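You operate a simulated robot arm through the tools that you are given. There is no shell and no other tool. Be economical: measure what you need, move in short steps, check, and stop when the job is done.

You are at the controls of a simulated robot arm. One attempt, no reset.

Task
Take the brass knob and leave it on top of the teal picnic tumbler.

Only the result counts: the job must be done as asked and must still hold three seconds after the hand-in. Knocking over, shifting, dropping, spilling or breaking anything else fails it.

Robot
A 6-joint arm with a two-finger parallel gripper, fixed in place. Base frame: the origin is at the foot of the arm, x ahead of it, y to its left, z up; the work surface is at about z = 0. Readings come in cm, rad, newtons and seconds.
With the tool pointing down near the work surface it reaches from about 14 to 58 cm from the base axis. Its first joint turns from -1.152 to 1.152 rad. Payload 2.1 kg.
The tool frame sits at the grasp point between the pads (the TCP): z along the fingers, y along the line on which they close. The tips reach 3 cm beyond it. Largest opening 9.4 cm; finger width 2.8, thickness 1; the body of the gripper, 5 by 9.6 cm, starts 5.5 cm behind the TCP.
Orientation is told as [roll, pitch, yaw] about the base's x, y, z axes, in that order, counted from this pose: with the fingers straight down and closing along the base's y, the tool's x points along the base's -x, its y along +y and its z along -z.

Tools
- The arm moves only by the tool drive_tool. Its argument "commands" is a list of rows, each a list of 5 numbers: the shift along the tool's x, y, z in cm, then the turn about the tool's z in rad, then the finger opening in cm, from 0 to 9.4. In form: [[dx, dy, dz, yaw, grip], ...]. A call has 1 to 8 rows; each row shifts and turns the commanded pose from where the row before left it, along the tool's axes as they then stand. Rows are played at 5 a second. More than 5 cm and 0.15 rad between two rows, or a gripper value outside its range, and nothing of the call is played. Where a pose cannot be reached the arm comes as near as it can. A force on the tool above 40 N (or 10 N above the force at the start of the call, whichever is more), or a blocked arm, ends the call early, and 0.2 s more pass. The fingers move at their own pace (about 7.2 cm/s each) and stop on an object; they squeeze with about 41 N. The grip force told is the motor's: it shows also when the fingers shut on nothing. Time passes only in rows, and 0.2 s behind the last, so rows that do not move let the fingers close. It gives the time, the measured TCP pose, the force on the tool (base axes), the opening and the grip force at its end, in the units of the frame above (readings bear some noise), and new pictures: "views" is both (left out), scene, wrist or none.
- Cameras (640 x 400 px; columns grow to the right, rows downward): "scene" is fixed at [4.44, -36.34, 48.41]; the picture's right is [0.87, -0.50, 0.00], its down [-0.27, -0.48, -0.83] and it looks along [0.41, 0.73, -0.55] (base axes); focal length 346 px, centre (320, 200). "wrist" rides on the gripper at [7.6, 1.4, -10.2] in the tool frame; the picture's right is [-0.18, 0.98, 0.00], its down [-0.75, -0.14, -0.64] and it looks along [-0.63, -0.12, 0.77] (tool axes); focal length 243 px, centre (320, 200). There is no depth. A picture from a camera that has moved, and an enlarged one, comes with that camera's place and axes in the base frame and with its lens.
- inspect(camera, box): a new picture of the part [left, top, right, bottom] of that camera's present view, enlarged. The clock stands still meanwhile.
- sign_off(): hands the job in; it is judged then, once.

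Go step by step. Nothing tells you positions but the pictures and the camera data: compare them with the known pose of the tool, close in by small moves and look again before you grip or let go. The budget is 90 turns and 170 pictures, counting those below and the enlarged ones. Unless the task says otherwise, let go and move clear before handing in, and close with one line.

The tools are called after ">>>" by a JSON object that holds its "name" and its "arguments". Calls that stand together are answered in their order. drive_tool: Moves the arm, as the interface text tells. Its arguments: {"type":"object","properties":{"commands":{"type":"array","items":{"type":"array","items":{"type":"number"}}},"views":{"type":"string","enum":["both","scene","wrist","none"]}},"required":["commands"]} The other tools are called the same way: inspect (camera, box) takes an enlarged picture of a part of a camera's view; sign_off () hands the job in.

At the start:

```text
clock: 0.0
eef_pos: [34.57, -8.08, 30.09]
tool_rot: [0.0, 0.0, -0.001]
force: [-0.5, -0.5, -0.9]
width: 9.41
grip_force: 0.1
```

scene: 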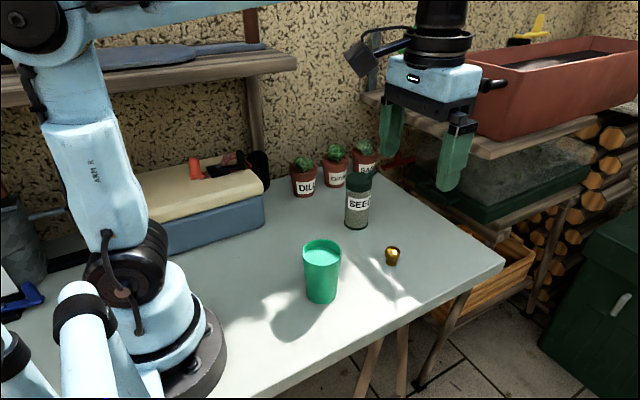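
wrist: 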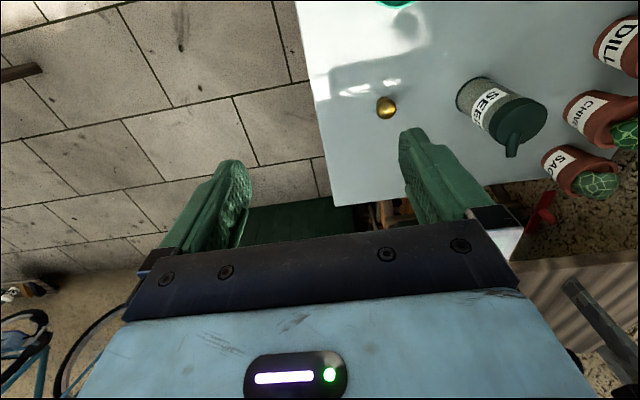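

I see the brass knob at about (42, 1) on the table and the teal tumbler at about (25, 0.5), roughly 11 cm tall. I'll enlarge both before moving.

>>> {"name": "inspect", "arguments": {"camera": "scene", "box": [280, 220, 360, 320]}}

>>> {"name": "inspect", "arguments": {"camera": "scene", "box": [360, 230, 424, 280]}}

>>> {"name": "inspect", "arguments": {"camera": "wrist", "box": [350, 80, 430, 130]}}

```text
4.00 times, centred on (320, 270) of scene
camera zoom: at [4.44, -36.34, 48.41], right [0.87, -0.5, 0.0], down [-0.27, -0.48, -0.83], along [0.41, 0.73, -0.55], focal length 1386 px, centre (320, -80)
```

zoom: 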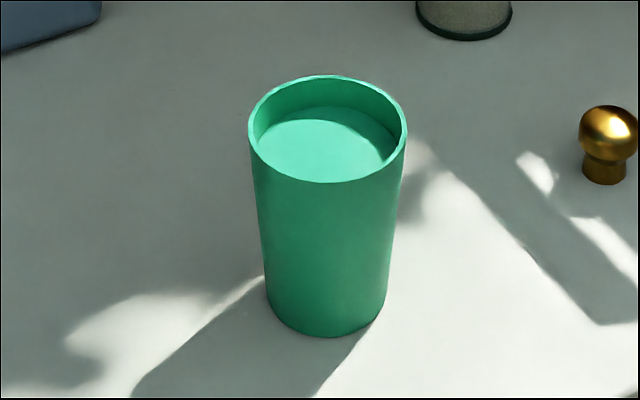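

```text
8.00 times, centred on (392, 255) of scene
camera zoom: at [4.44, -36.34, 48.41], right [0.87, -0.5, 0.0], down [-0.27, -0.48, -0.83], along [0.41, 0.73, -0.55], focal length 2771 px, centre (-256, -240)
```

zoom: 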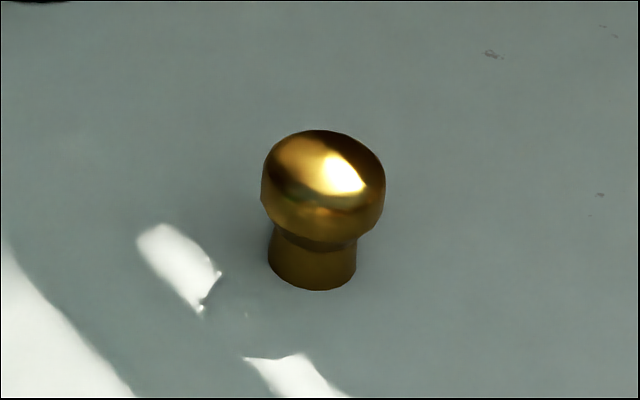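

```text
8.00 times, centred on (390, 105) of wrist
camera zoom: at [26.91, -6.58, 40.3], right [0.18, 0.98, 0.0], down [0.75, -0.14, 0.64], along [0.63, -0.12, -0.77], focal length 1941 px, centre (-240, 960)
```

zoom: 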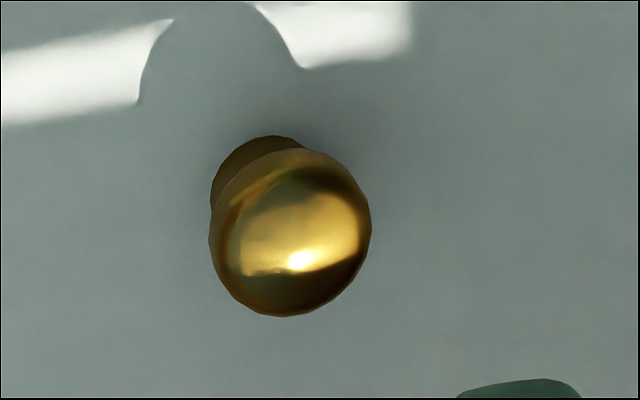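

The tumbler has a shallow recessed top, about 1.3 cm below the rim. The knob has a head about 3 cm wide at about (41.7, 0.9), with its centre near z 2.5. I'll move above the knob.

>>> {"name": "drive_tool", "arguments": {"commands": [[-3.5, 3, 0, 0, 7], [-3.6, 3, 0, 0, 7], [0, 3, 3, 0, 7], [0, 0, 4.5, 0, 7], [0, 0, 4.5, 0, 7], [0, 0, 4.5, 0, 7], [0, 0, 0, 0, 7]]}}

```text
clock: 1.6
eef_pos: [41.6, 1.12, 13.48]
tool_rot: [0.0, 0.001, 0.001]
force: [-0.1, -0.5, 0.0]
width: 7.01
grip_force: 0.0
camera wrist: at [34.02, 2.62, 23.69], right [0.18, 0.98, 0.0], down [0.75, -0.14, 0.64], along [0.63, -0.12, -0.77], focal length 243 px, centre (320, 200)
```

scene: 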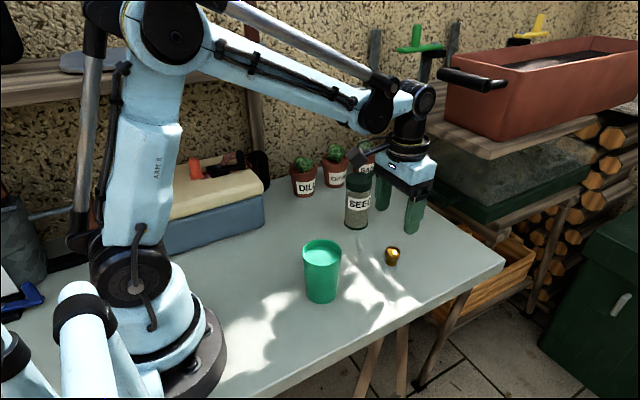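
wrist: 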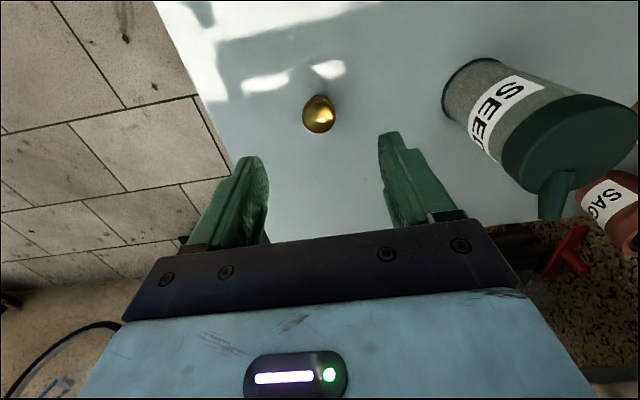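

The wrist view puts the knob at about (41.8, 1.0), nearly under the tool. I'll descend partway and look again.

>>> {"name": "drive_tool", "arguments": {"commands": [[-0.2, -0.1, 3, 0, 7], [0, 0, 3, 0, 7], [0, 0, 1, 0, 7], [0, 0, 0, 0, 7]]}}

>>> {"name": "inspect", "arguments": {"camera": "scene", "box": [352, 190, 448, 280]}}

```text
clock: 2.6
eef_pos: [41.88, 1.1, 6.61]
tool_rot: [0.001, 0.0, -0.001]
force: [-0.3, -0.3, -0.4]
width: 7.0
grip_force: 0.0
camera wrist: at [34.16, 2.48, 16.77], right [0.18, 0.98, 0.0], down [0.75, -0.14, 0.64], along [0.63, -0.12, -0.77], focal length 243 px, centre (320, 200)
```

scene: 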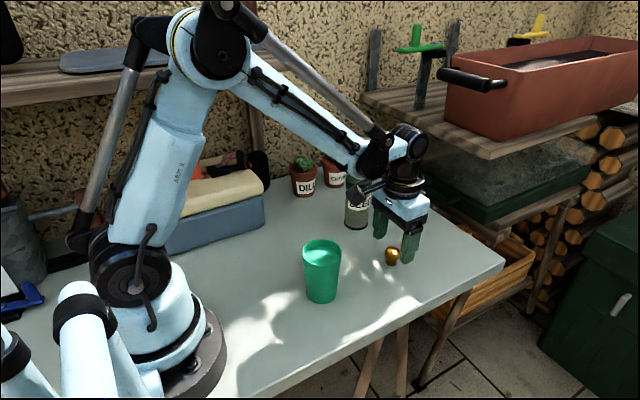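
wrist: 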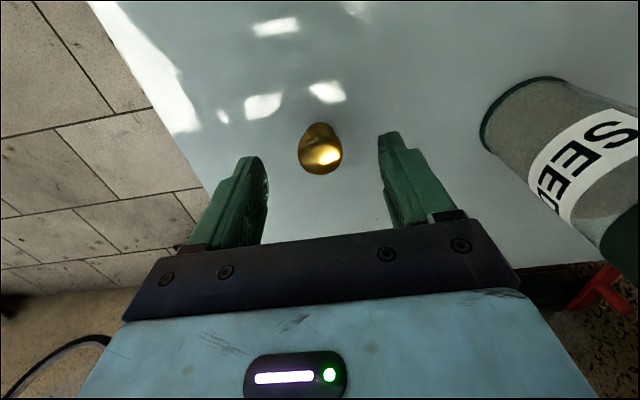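

```text
4.44 times, centred on (400, 235) of scene
camera zoom: at [4.44, -36.34, 48.41], right [0.87, -0.5, 0.0], down [-0.27, -0.48, -0.83], along [0.41, 0.73, -0.55], focal length 1539 px, centre (-36, 44)
```

zoom: 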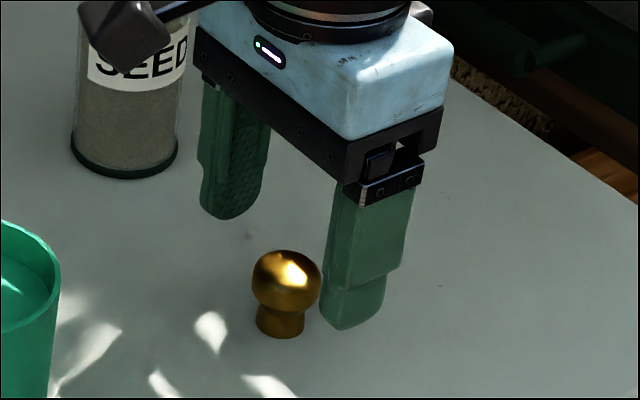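

The knob sits centred between the fingers. I'll lower until the tips are about 1.2 cm above the table, so they take only the head, and then close.

>>> {"name": "drive_tool", "arguments": {"commands": [[0, 0, 1.2, 0, 7], [0, 0, 1.2, 0, 7], [0, 0, 0, 0, 7], [0, 0, 0, 0, 4.5], [0, 0, 0, 0, 2], [0, 0, 0, 0, 2], [0, 0, 0, 0, 2]]}}

>>> {"name": "inspect", "arguments": {"camera": "scene", "box": [352, 190, 448, 280]}}

```text
clock: 4.2
eef_pos: [41.79, 0.98, 4.28]
tool_rot: [0.001, 0.001, -0.001]
force: [-0.2, -0.4, 0.2]
width: 2.72
grip_force: 40.7
camera wrist: at [34.12, 2.35, 14.45], right [0.18, 0.98, 0.0], down [0.75, -0.14, 0.64], along [0.63, -0.12, -0.77], focal length 243 px, centre (320, 200)
```

scene: 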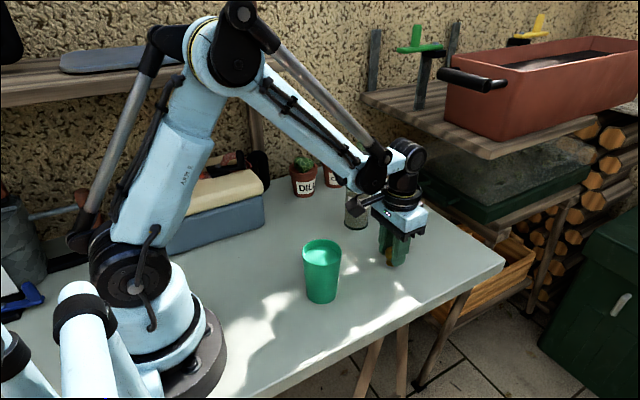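
wrist: 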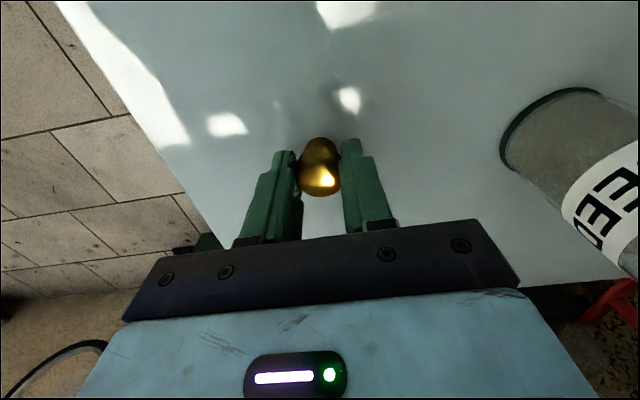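

```text
4.44 times, centred on (400, 235) of scene
camera zoom: at [4.44, -36.34, 48.41], right [0.87, -0.5, 0.0], down [-0.27, -0.48, -0.83], along [0.41, 0.73, -0.55], focal length 1539 px, centre (-36, 44)
```

zoom: 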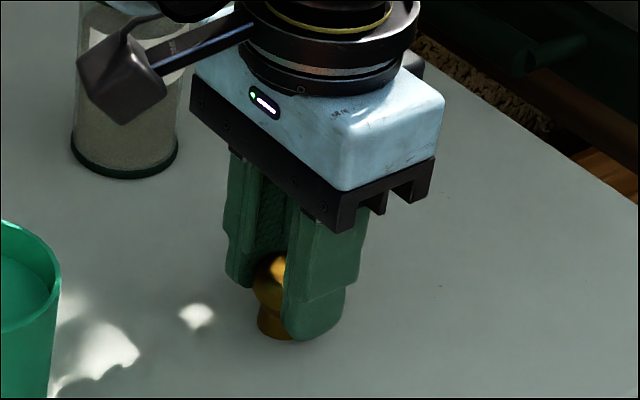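

The fingers stopped at 2.72 cm on the head. I'll lift a little and check that the grip holds.

>>> {"name": "drive_tool", "arguments": {"commands": [[0, 0, -1, 0, 2], [0, 0, -2, 0, 2], [0, 0, -3, 0, 2], [0, 0, -4, 0, 2], [0, 0, -4, 0, 2], [0, 0, 0, 0, 2]]}}

>>> {"name": "inspect", "arguments": {"camera": "wrist", "box": [240, 100, 400, 200]}}

>>> {"name": "inspect", "arguments": {"camera": "scene", "box": [352, 140, 448, 230]}}

```text
clock: 5.6
eef_pos: [42.01, 1.03, 18.11]
tool_rot: [0.0, 0.001, 0.0]
force: [-0.5, -0.3, 0.3]
width: 2.7
grip_force: 41.1
camera wrist: at [34.23, 2.43, 28.4], right [0.18, 0.98, 0.0], down [0.75, -0.14, 0.64], along [0.63, -0.12, -0.77], focal length 243 px, centre (320, 200)
```

scene: 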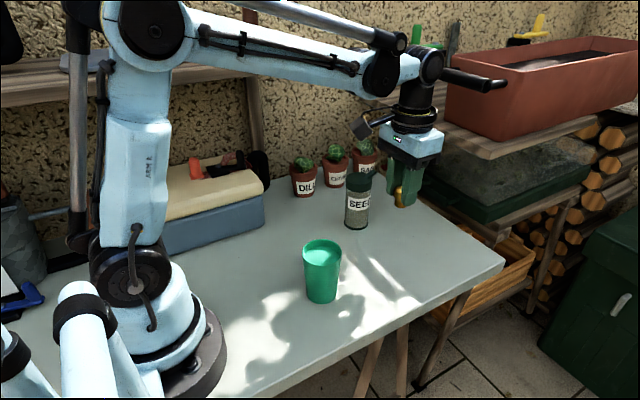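
wrist: 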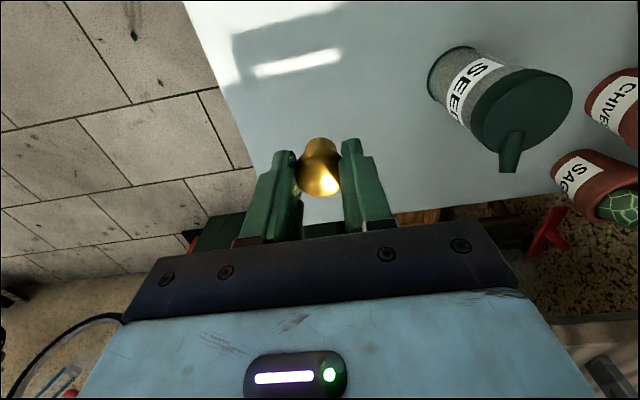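

```text
4.00 times, centred on (320, 150) of wrist
camera zoom: at [34.23, 2.43, 28.4], right [0.18, 0.98, 0.0], down [0.75, -0.14, 0.64], along [0.63, -0.12, -0.77], focal length 970 px, centre (320, 400)
```

zoom: 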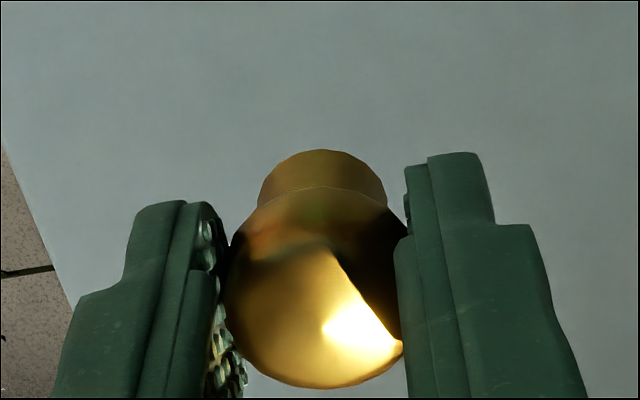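

```text
4.44 times, centred on (400, 185) of scene
camera zoom: at [4.44, -36.34, 48.41], right [0.87, -0.5, 0.0], down [-0.27, -0.48, -0.83], along [0.41, 0.73, -0.55], focal length 1539 px, centre (-36, 267)
```

zoom: 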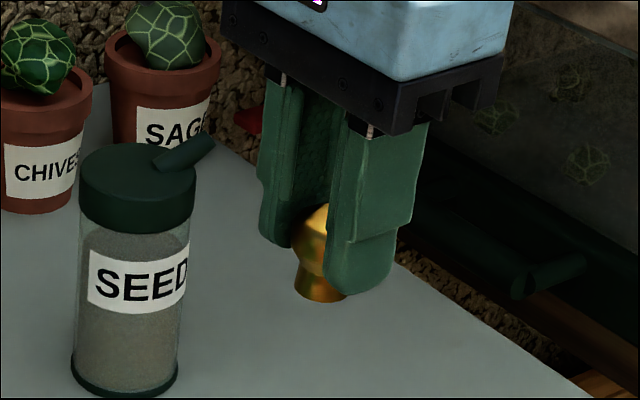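

The knob is held upright, with its bottom about 4.3 cm below the TCP. Next I'll move back toward the tumbler at about (25.9, 1.0), stopping short so the wrist camera can measure its rim.

>>> {"name": "drive_tool", "arguments": {"commands": [[3, 0, -1, 0, 2], [3, 0, 0, 0, 2], [3, 0, 0, 0, 2], [3, 0, 0, 0, 2], [0, 0, 0, 0, 2], [0, 0, 0, 0, 2]]}}

>>> {"name": "inspect", "arguments": {"camera": "wrist", "box": [220, 0, 420, 200]}}

```text
clock: 7.0
eef_pos: [30.0, 0.78, 18.99]
tool_rot: [0.001, 0.001, -0.002]
force: [0.1, 0.4, 0.3]
width: 2.73
grip_force: 41.2
camera wrist: at [22.29, 2.26, 29.35], right [0.18, 0.98, 0.0], down [0.75, -0.14, 0.64], along [0.63, -0.12, -0.77], focal length 243 px, centre (320, 200)
```

scene: 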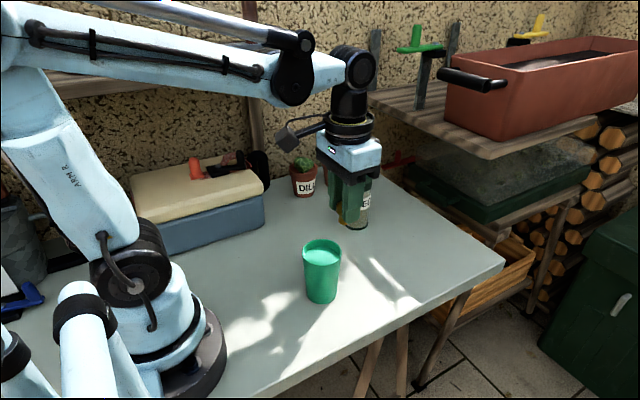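
wrist: 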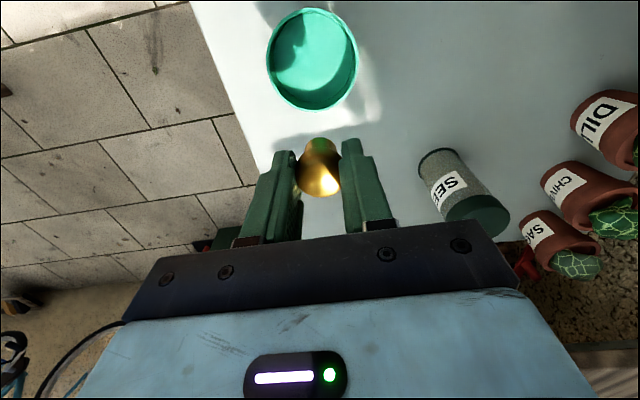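

```text
2.00 times, centred on (320, 100) of wrist
camera zoom: at [22.29, 2.26, 29.35], right [0.18, 0.98, 0.0], down [0.75, -0.14, 0.64], along [0.63, -0.12, -0.77], focal length 485 px, centre (320, 400)
```

zoom: 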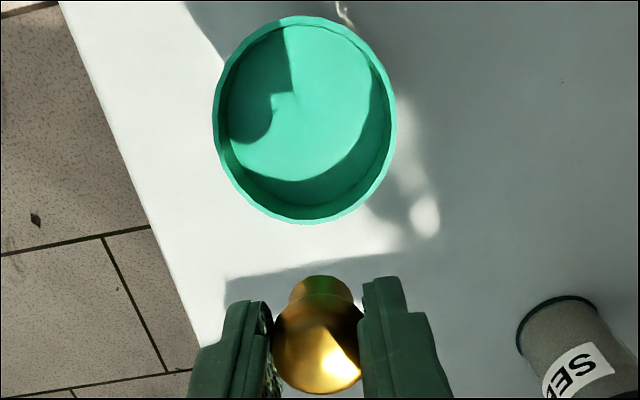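

From both cameras the rim centre is at about (25.65, 0.9), with its top at about z 10. I'll move over it with the knob's base just above the rim, then check.

>>> {"name": "drive_tool", "arguments": {"commands": [[2.2, 0.1, 0, 0, 2], [2.15, 0, 0, 0, 2], [0, 0, 1.5, 0, 2], [0, 0, 1.5, 0, 2], [0, 0, 0, 0, 2], [0, 0, 0, 0, 2]]}}

>>> {"name": "inspect", "arguments": {"camera": "scene", "box": [270, 190, 390, 310]}}

>>> {"name": "inspect", "arguments": {"camera": "wrist", "box": [220, 60, 420, 220]}}

```text
clock: 8.4
eef_pos: [25.45, 0.98, 16.06]
tool_rot: [0.002, 0.0, -0.001]
force: [1.4, -0.2, -0.7]
width: 2.74
grip_force: 40.6
camera wrist: at [17.91, 2.41, 26.4], right [0.18, 0.98, 0.0], down [0.75, -0.14, 0.64], along [0.63, -0.12, -0.77], focal length 243 px, centre (320, 200)
```

scene: 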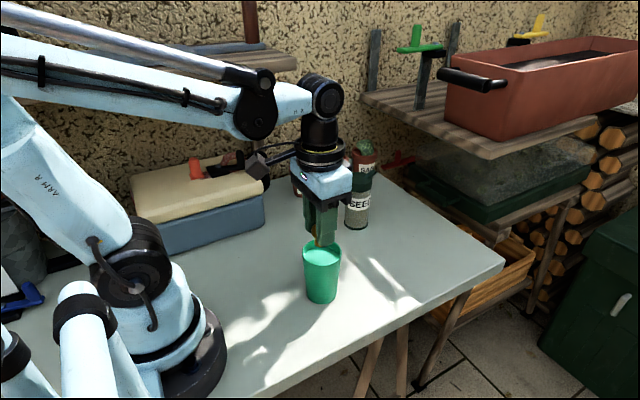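
wrist: 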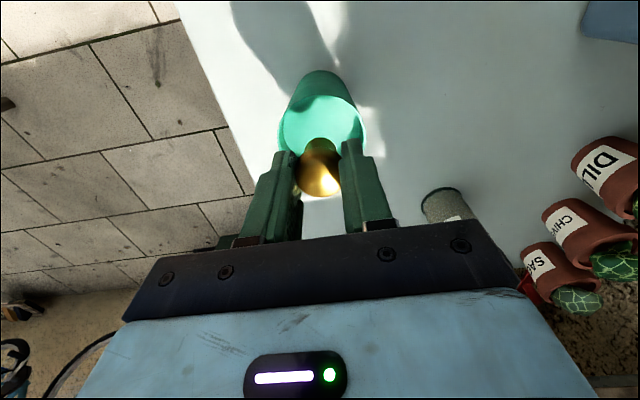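

```text
3.33 times, centred on (330, 250) of scene
camera zoom: at [4.44, -36.34, 48.41], right [0.87, -0.5, 0.0], down [-0.27, -0.48, -0.83], along [0.41, 0.73, -0.55], focal length 1155 px, centre (287, 33)
```

zoom: 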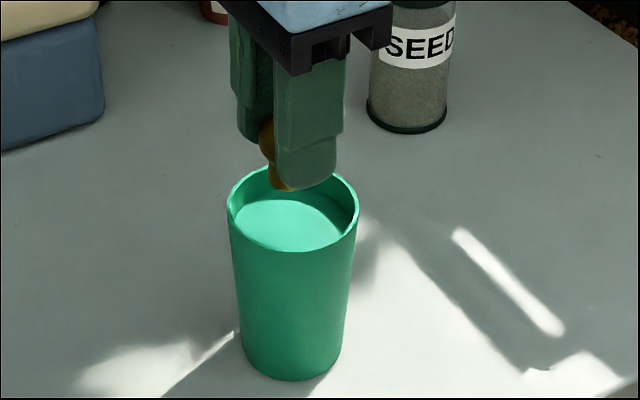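

```text
2.50 times, centred on (320, 140) of wrist
camera zoom: at [17.91, 2.41, 26.4], right [0.18, 0.98, 0.0], down [0.75, -0.14, 0.64], along [0.63, -0.12, -0.77], focal length 606 px, centre (320, 350)
```

zoom: 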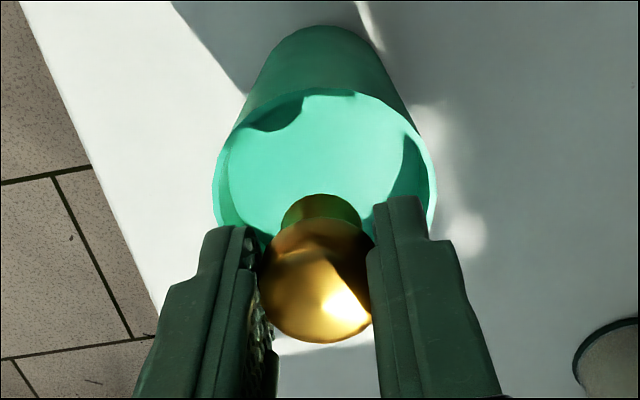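

The knob is centred over the rim within measurement error. I'll lower in small steps, watching the force.

>>> {"name": "drive_tool", "arguments": {"commands": [[0, 0, 0.8, 0, 2], [0, 0, 0.7, 0, 2], [0, 0, 0.5, 0, 2], [0, 0, 0, 0, 2]]}}

>>> {"name": "inspect", "arguments": {"camera": "scene", "box": [270, 190, 390, 310]}}

>>> {"name": "inspect", "arguments": {"camera": "wrist", "box": [220, 60, 420, 220]}}

```text
clock: 9.4
eef_pos: [25.59, 1.02, 14.24]
tool_rot: [-0.001, 0.001, 0.0]
force: [-1.9, -0.8, 31.6]
width: 2.72
grip_force: 40.4
camera wrist: at [17.9, 2.41, 24.37], right [0.18, 0.98, 0.0], down [0.75, -0.14, 0.64], along [0.63, -0.12, -0.77], focal length 243 px, centre (320, 200)
```

scene: 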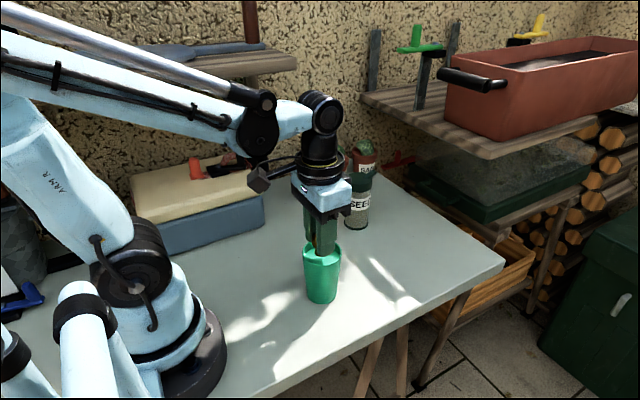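
wrist: 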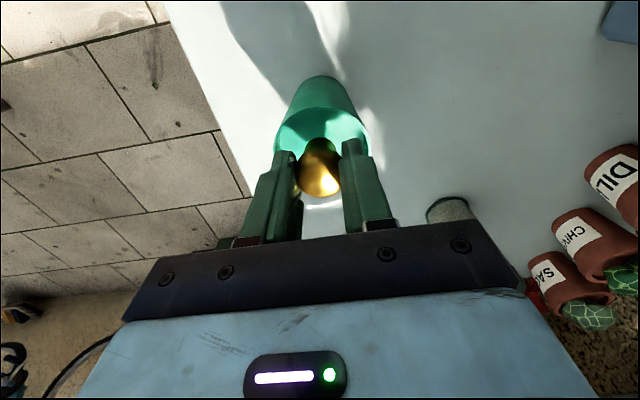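

```text
3.33 times, centred on (330, 250) of scene
camera zoom: at [4.43, -36.34, 48.41], right [0.87, -0.5, 0.0], down [-0.27, -0.48, -0.83], along [0.41, 0.73, -0.55], focal length 1155 px, centre (287, 33)
```

zoom: 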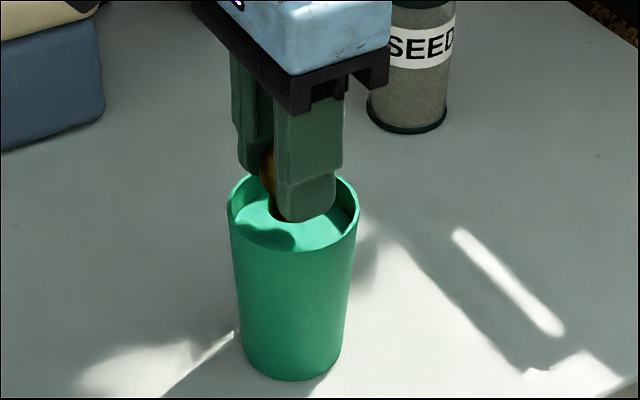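

```text
2.50 times, centred on (320, 140) of wrist
camera zoom: at [17.9, 2.41, 24.37], right [0.18, 0.98, 0.0], down [0.75, -0.14, 0.64], along [0.63, -0.12, -0.77], focal length 606 px, centre (320, 350)
```

zoom: 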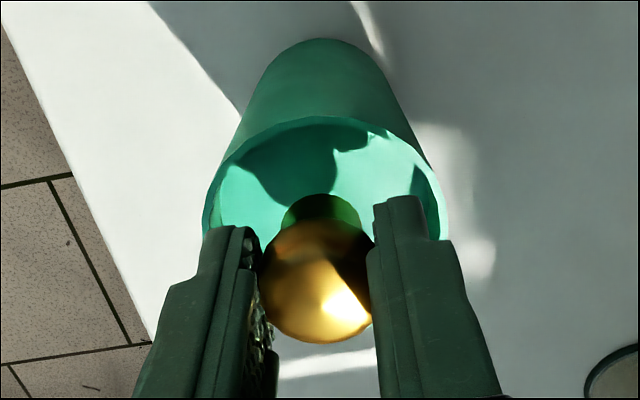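

Something is pushing back with 31 N, with the TCP at z 14.2. I'll look closely at what is touching before I go on.

>>> {"name": "inspect", "arguments": {"camera": "scene", "box": [296, 225, 348, 270]}}

>>> {"name": "inspect", "arguments": {"camera": "wrist", "box": [270, 90, 370, 170]}}

```text
8.89 times, centred on (322, 248) of scene
camera zoom: at [4.43, -36.34, 48.41], right [0.87, -0.5, 0.0], down [-0.27, -0.48, -0.83], along [0.41, 0.73, -0.55], focal length 3079 px, centre (302, -222)
```

zoom: 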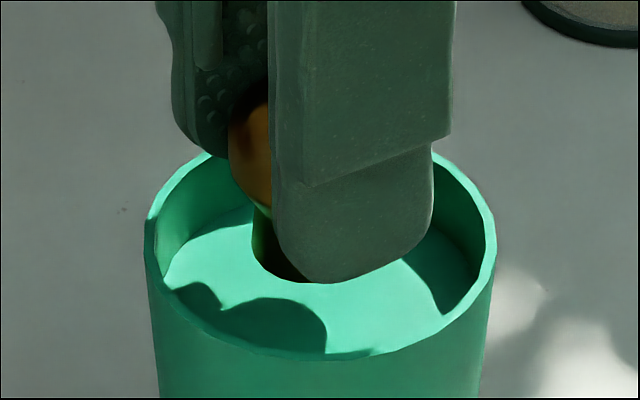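

```text
5.00 times, centred on (320, 130) of wrist
camera zoom: at [17.9, 2.41, 24.37], right [0.18, 0.98, 0.0], down [0.75, -0.14, 0.64], along [0.63, -0.12, -0.77], focal length 1213 px, centre (320, 550)
```

zoom: 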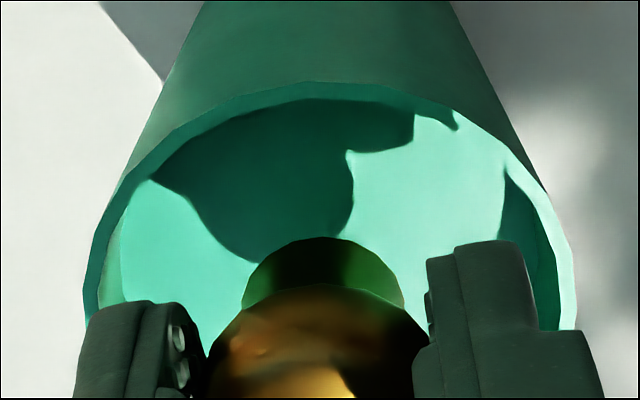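

The force rises as though the knob's base sits on a surface near rim level, though the visible floor looks lower. I'll back off slightly to relieve the load and see where contact begins.

>>> {"name": "drive_tool", "arguments": {"commands": [[0, 0, -0.2, 0, 2], [0, 0, 0, 0, 2], [0, 0, 0, 0, 2]], "views": "none"}}

>>> {"name": "drive_tool", "arguments": {"commands": [[0, 0, -0.2, 0, 2], [0, 0, 0, 0, 2], [0, 0, 0, 0, 2]], "views": "none"}}

```text
clock: 10.2
eef_pos: [25.53, 1.0, 14.19]
tool_rot: [0.0, 0.001, 0.0]
force: [-0.3, 0.2, -0.5]
width: 2.72
grip_force: 41.2
```

```text
clock: 11.0
eef_pos: [25.68, 1.08, 14.41]
tool_rot: [-0.001, 0.0, -0.002]
force: [-0.2, -0.6, -0.5]
width: 2.75
grip_force: 41.0
```

Contact is at about TCP z 14.1. The fingertips are above the rim there, and the knob is centred on the tumbler in the wrist view. I'll ease down to light contact and check the force before opening.

>>> {"name": "drive_tool", "arguments": {"commands": [[0, 0, 0.15, 0, 2], [0, 0, 0.1, 0, 2], [0, 0, 0, 0, 2]], "views": "none"}}

>>> {"name": "drive_tool", "arguments": {"commands": [[0, 0, 0.07, 0, 2], [0, 0, 0, 0, 2]], "views": "none"}}

```text
clock: 11.8
eef_pos: [25.6, 0.99, 14.22]
tool_rot: [0.001, 0.002, -0.002]
force: [-0.4, 0.1, -0.6]
width: 2.69
grip_force: 40.8
```

```text
clock: 12.4
eef_pos: [25.57, 0.95, 14.16]
tool_rot: [0.001, 0.0, -0.001]
force: [0.6, 0.0, -0.2]
width: 2.72
grip_force: 40.7
```

There is still no load here, so I'll go down a hair more to find the contact.

>>> {"name": "drive_tool", "arguments": {"commands": [[0, 0, 0.04, 0, 2], [0, 0, 0, 0, 2]], "views": "none"}}

>>> {"name": "inspect", "arguments": {"camera": "scene", "box": [296, 225, 348, 270]}}

```text
clock: 13.0
eef_pos: [25.64, 1.0, 14.17]
tool_rot: [0.001, 0.0, -0.001]
force: [0.6, -0.7, -0.6]
width: 2.71
grip_force: 41.5
```

```text
8.89 times, centred on (322, 248) of scene
camera zoom: at [4.44, -36.34, 48.41], right [0.87, -0.5, 0.0], down [-0.27, -0.48, -0.83], along [0.41, 0.73, -0.55], focal length 3079 px, centre (302, -222)
```

zoom: 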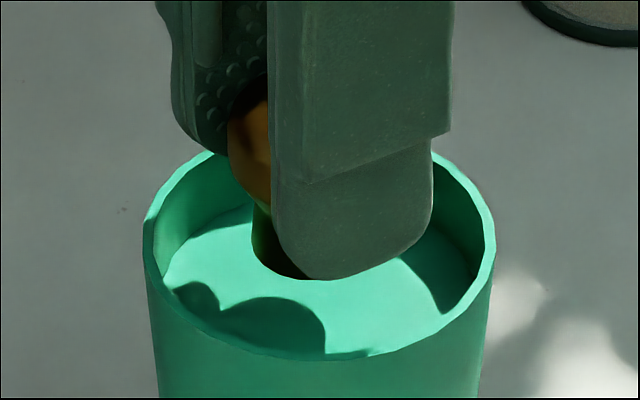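

The picture is unchanged and there is still no load. I'll lower 0.06 cm and read the force again.

>>> {"name": "drive_tool", "arguments": {"commands": [[0, 0, 0.06, 0, 2], [0, 0, 0, 0, 2]], "views": "none"}}

```text
clock: 13.6
eef_pos: [25.64, 1.11, 14.16]
tool_rot: [-0.001, -0.001, 0.0]
force: [0.8, -1.1, 9.8]
width: 2.71
grip_force: 41.1
```

There is a light, repeatable contact of about 10 N, so the knob is resting on the tumbler. I'll relieve the load slightly and open the fingers a little to see whether the knob stays put.

>>> {"name": "drive_tool", "arguments": {"commands": [[0, 0, -0.04, 0, 2.5], [0, 0, 0, 0, 2.8], [0, 0, 0, 0, 3.0], [0, 0, 0, 0, 3.3], [0, 0, 0, 0, 3.6], [0, 0, 0, 0, 3.6]]}}

>>> {"name": "inspect", "arguments": {"camera": "scene", "box": [296, 225, 348, 270]}}

>>> {"name": "inspect", "arguments": {"camera": "wrist", "box": [270, 90, 370, 210]}}

```text
clock: 15.0
eef_pos: [25.53, 1.02, 14.09]
tool_rot: [-0.001, 0.0, 0.001]
force: [-0.2, -0.3, 0.5]
width: 3.62
grip_force: 0.0
camera wrist: at [17.87, 2.44, 24.38], right [0.18, 0.98, 0.0], down [0.75, -0.14, 0.64], along [0.63, -0.12, -0.77], focal length 243 px, centre (320, 200)
```

scene: 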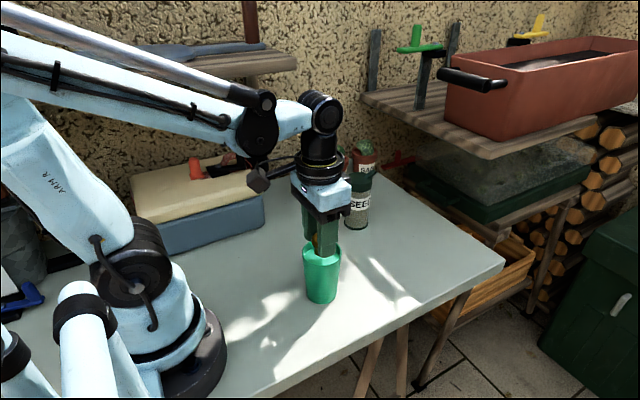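
wrist: 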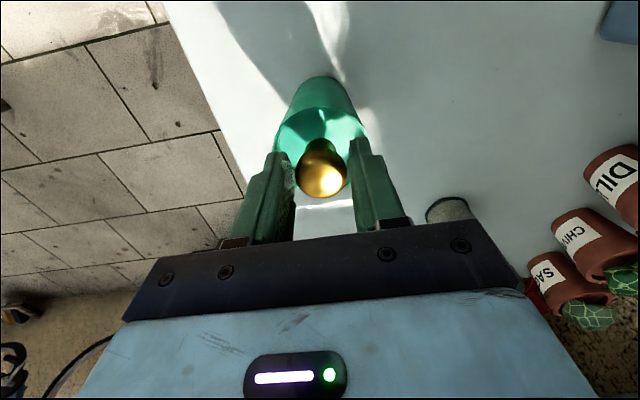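

```text
8.89 times, centred on (322, 248) of scene
camera zoom: at [4.44, -36.34, 48.41], right [0.87, -0.5, 0.0], down [-0.27, -0.48, -0.83], along [0.41, 0.73, -0.55], focal length 3079 px, centre (302, -222)
```

zoom: 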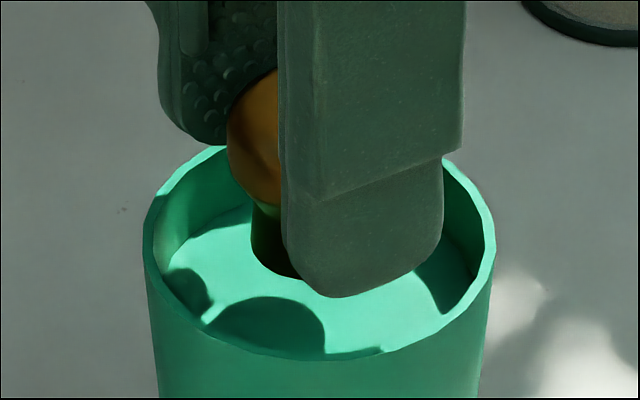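

```text
3.33 times, centred on (320, 150) of wrist
camera zoom: at [17.87, 2.44, 24.38], right [0.18, 0.98, 0.0], down [0.75, -0.14, 0.64], along [0.63, -0.12, -0.77], focal length 809 px, centre (320, 367)
```

zoom: 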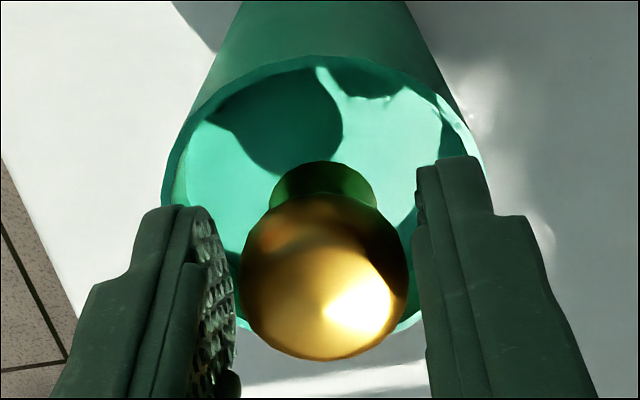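

The knob stayed put when released. I'll open a bit more, lift straight up and check.

>>> {"name": "drive_tool", "arguments": {"commands": [[0, 0, 0, 0, 4.2], [0, 0, 0, 0, 4.6], [0, 0, -0.6, 0, 4.6], [0, 0, -2, 0, 4.6], [0, 0, -4, 0, 4.6], [0, 0, -4, 0, 4.6], [0, 0, 0, 0, 4.6]]}}

>>> {"name": "inspect", "arguments": {"camera": "scene", "box": [280, 210, 370, 310]}}

```text
clock: 16.6
eef_pos: [25.25, 0.96, 24.87]
tool_rot: [0.0, 0.0, 0.0]
force: [-0.2, -0.4, 0.3]
width: 4.61
grip_force: 0.0
camera wrist: at [17.64, 2.4, 35.09], right [0.18, 0.98, 0.0], down [0.75, -0.14, 0.64], along [0.63, -0.12, -0.77], focal length 243 px, centre (320, 200)
```

scene: 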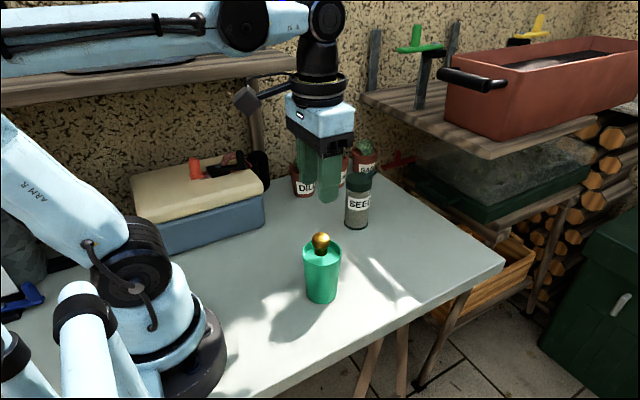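
wrist: 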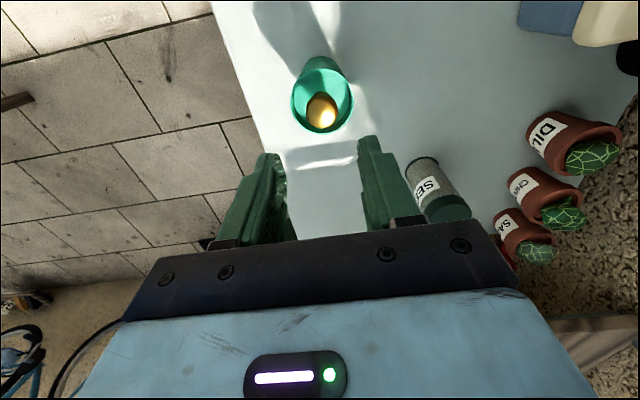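

```text
4.00 times, centred on (325, 260) of scene
camera zoom: at [4.44, -36.34, 48.41], right [0.87, -0.5, 0.0], down [-0.27, -0.48, -0.83], along [0.41, 0.73, -0.55], focal length 1386 px, centre (300, -40)
```

zoom: 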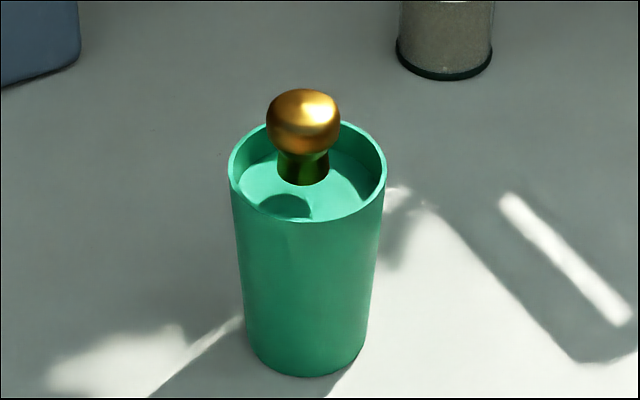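

The knob stands upright on the tumbler, which hasn't shifted. The gripper is clear and nothing else has been disturbed, so I'm handing in.

>>> {"name": "sign_off", "arguments": {}}

```text
The job is handed in.
```

The brass knob is standing upright on top of the teal picnic tumbler, with the gripper clear, and the job is handed in.
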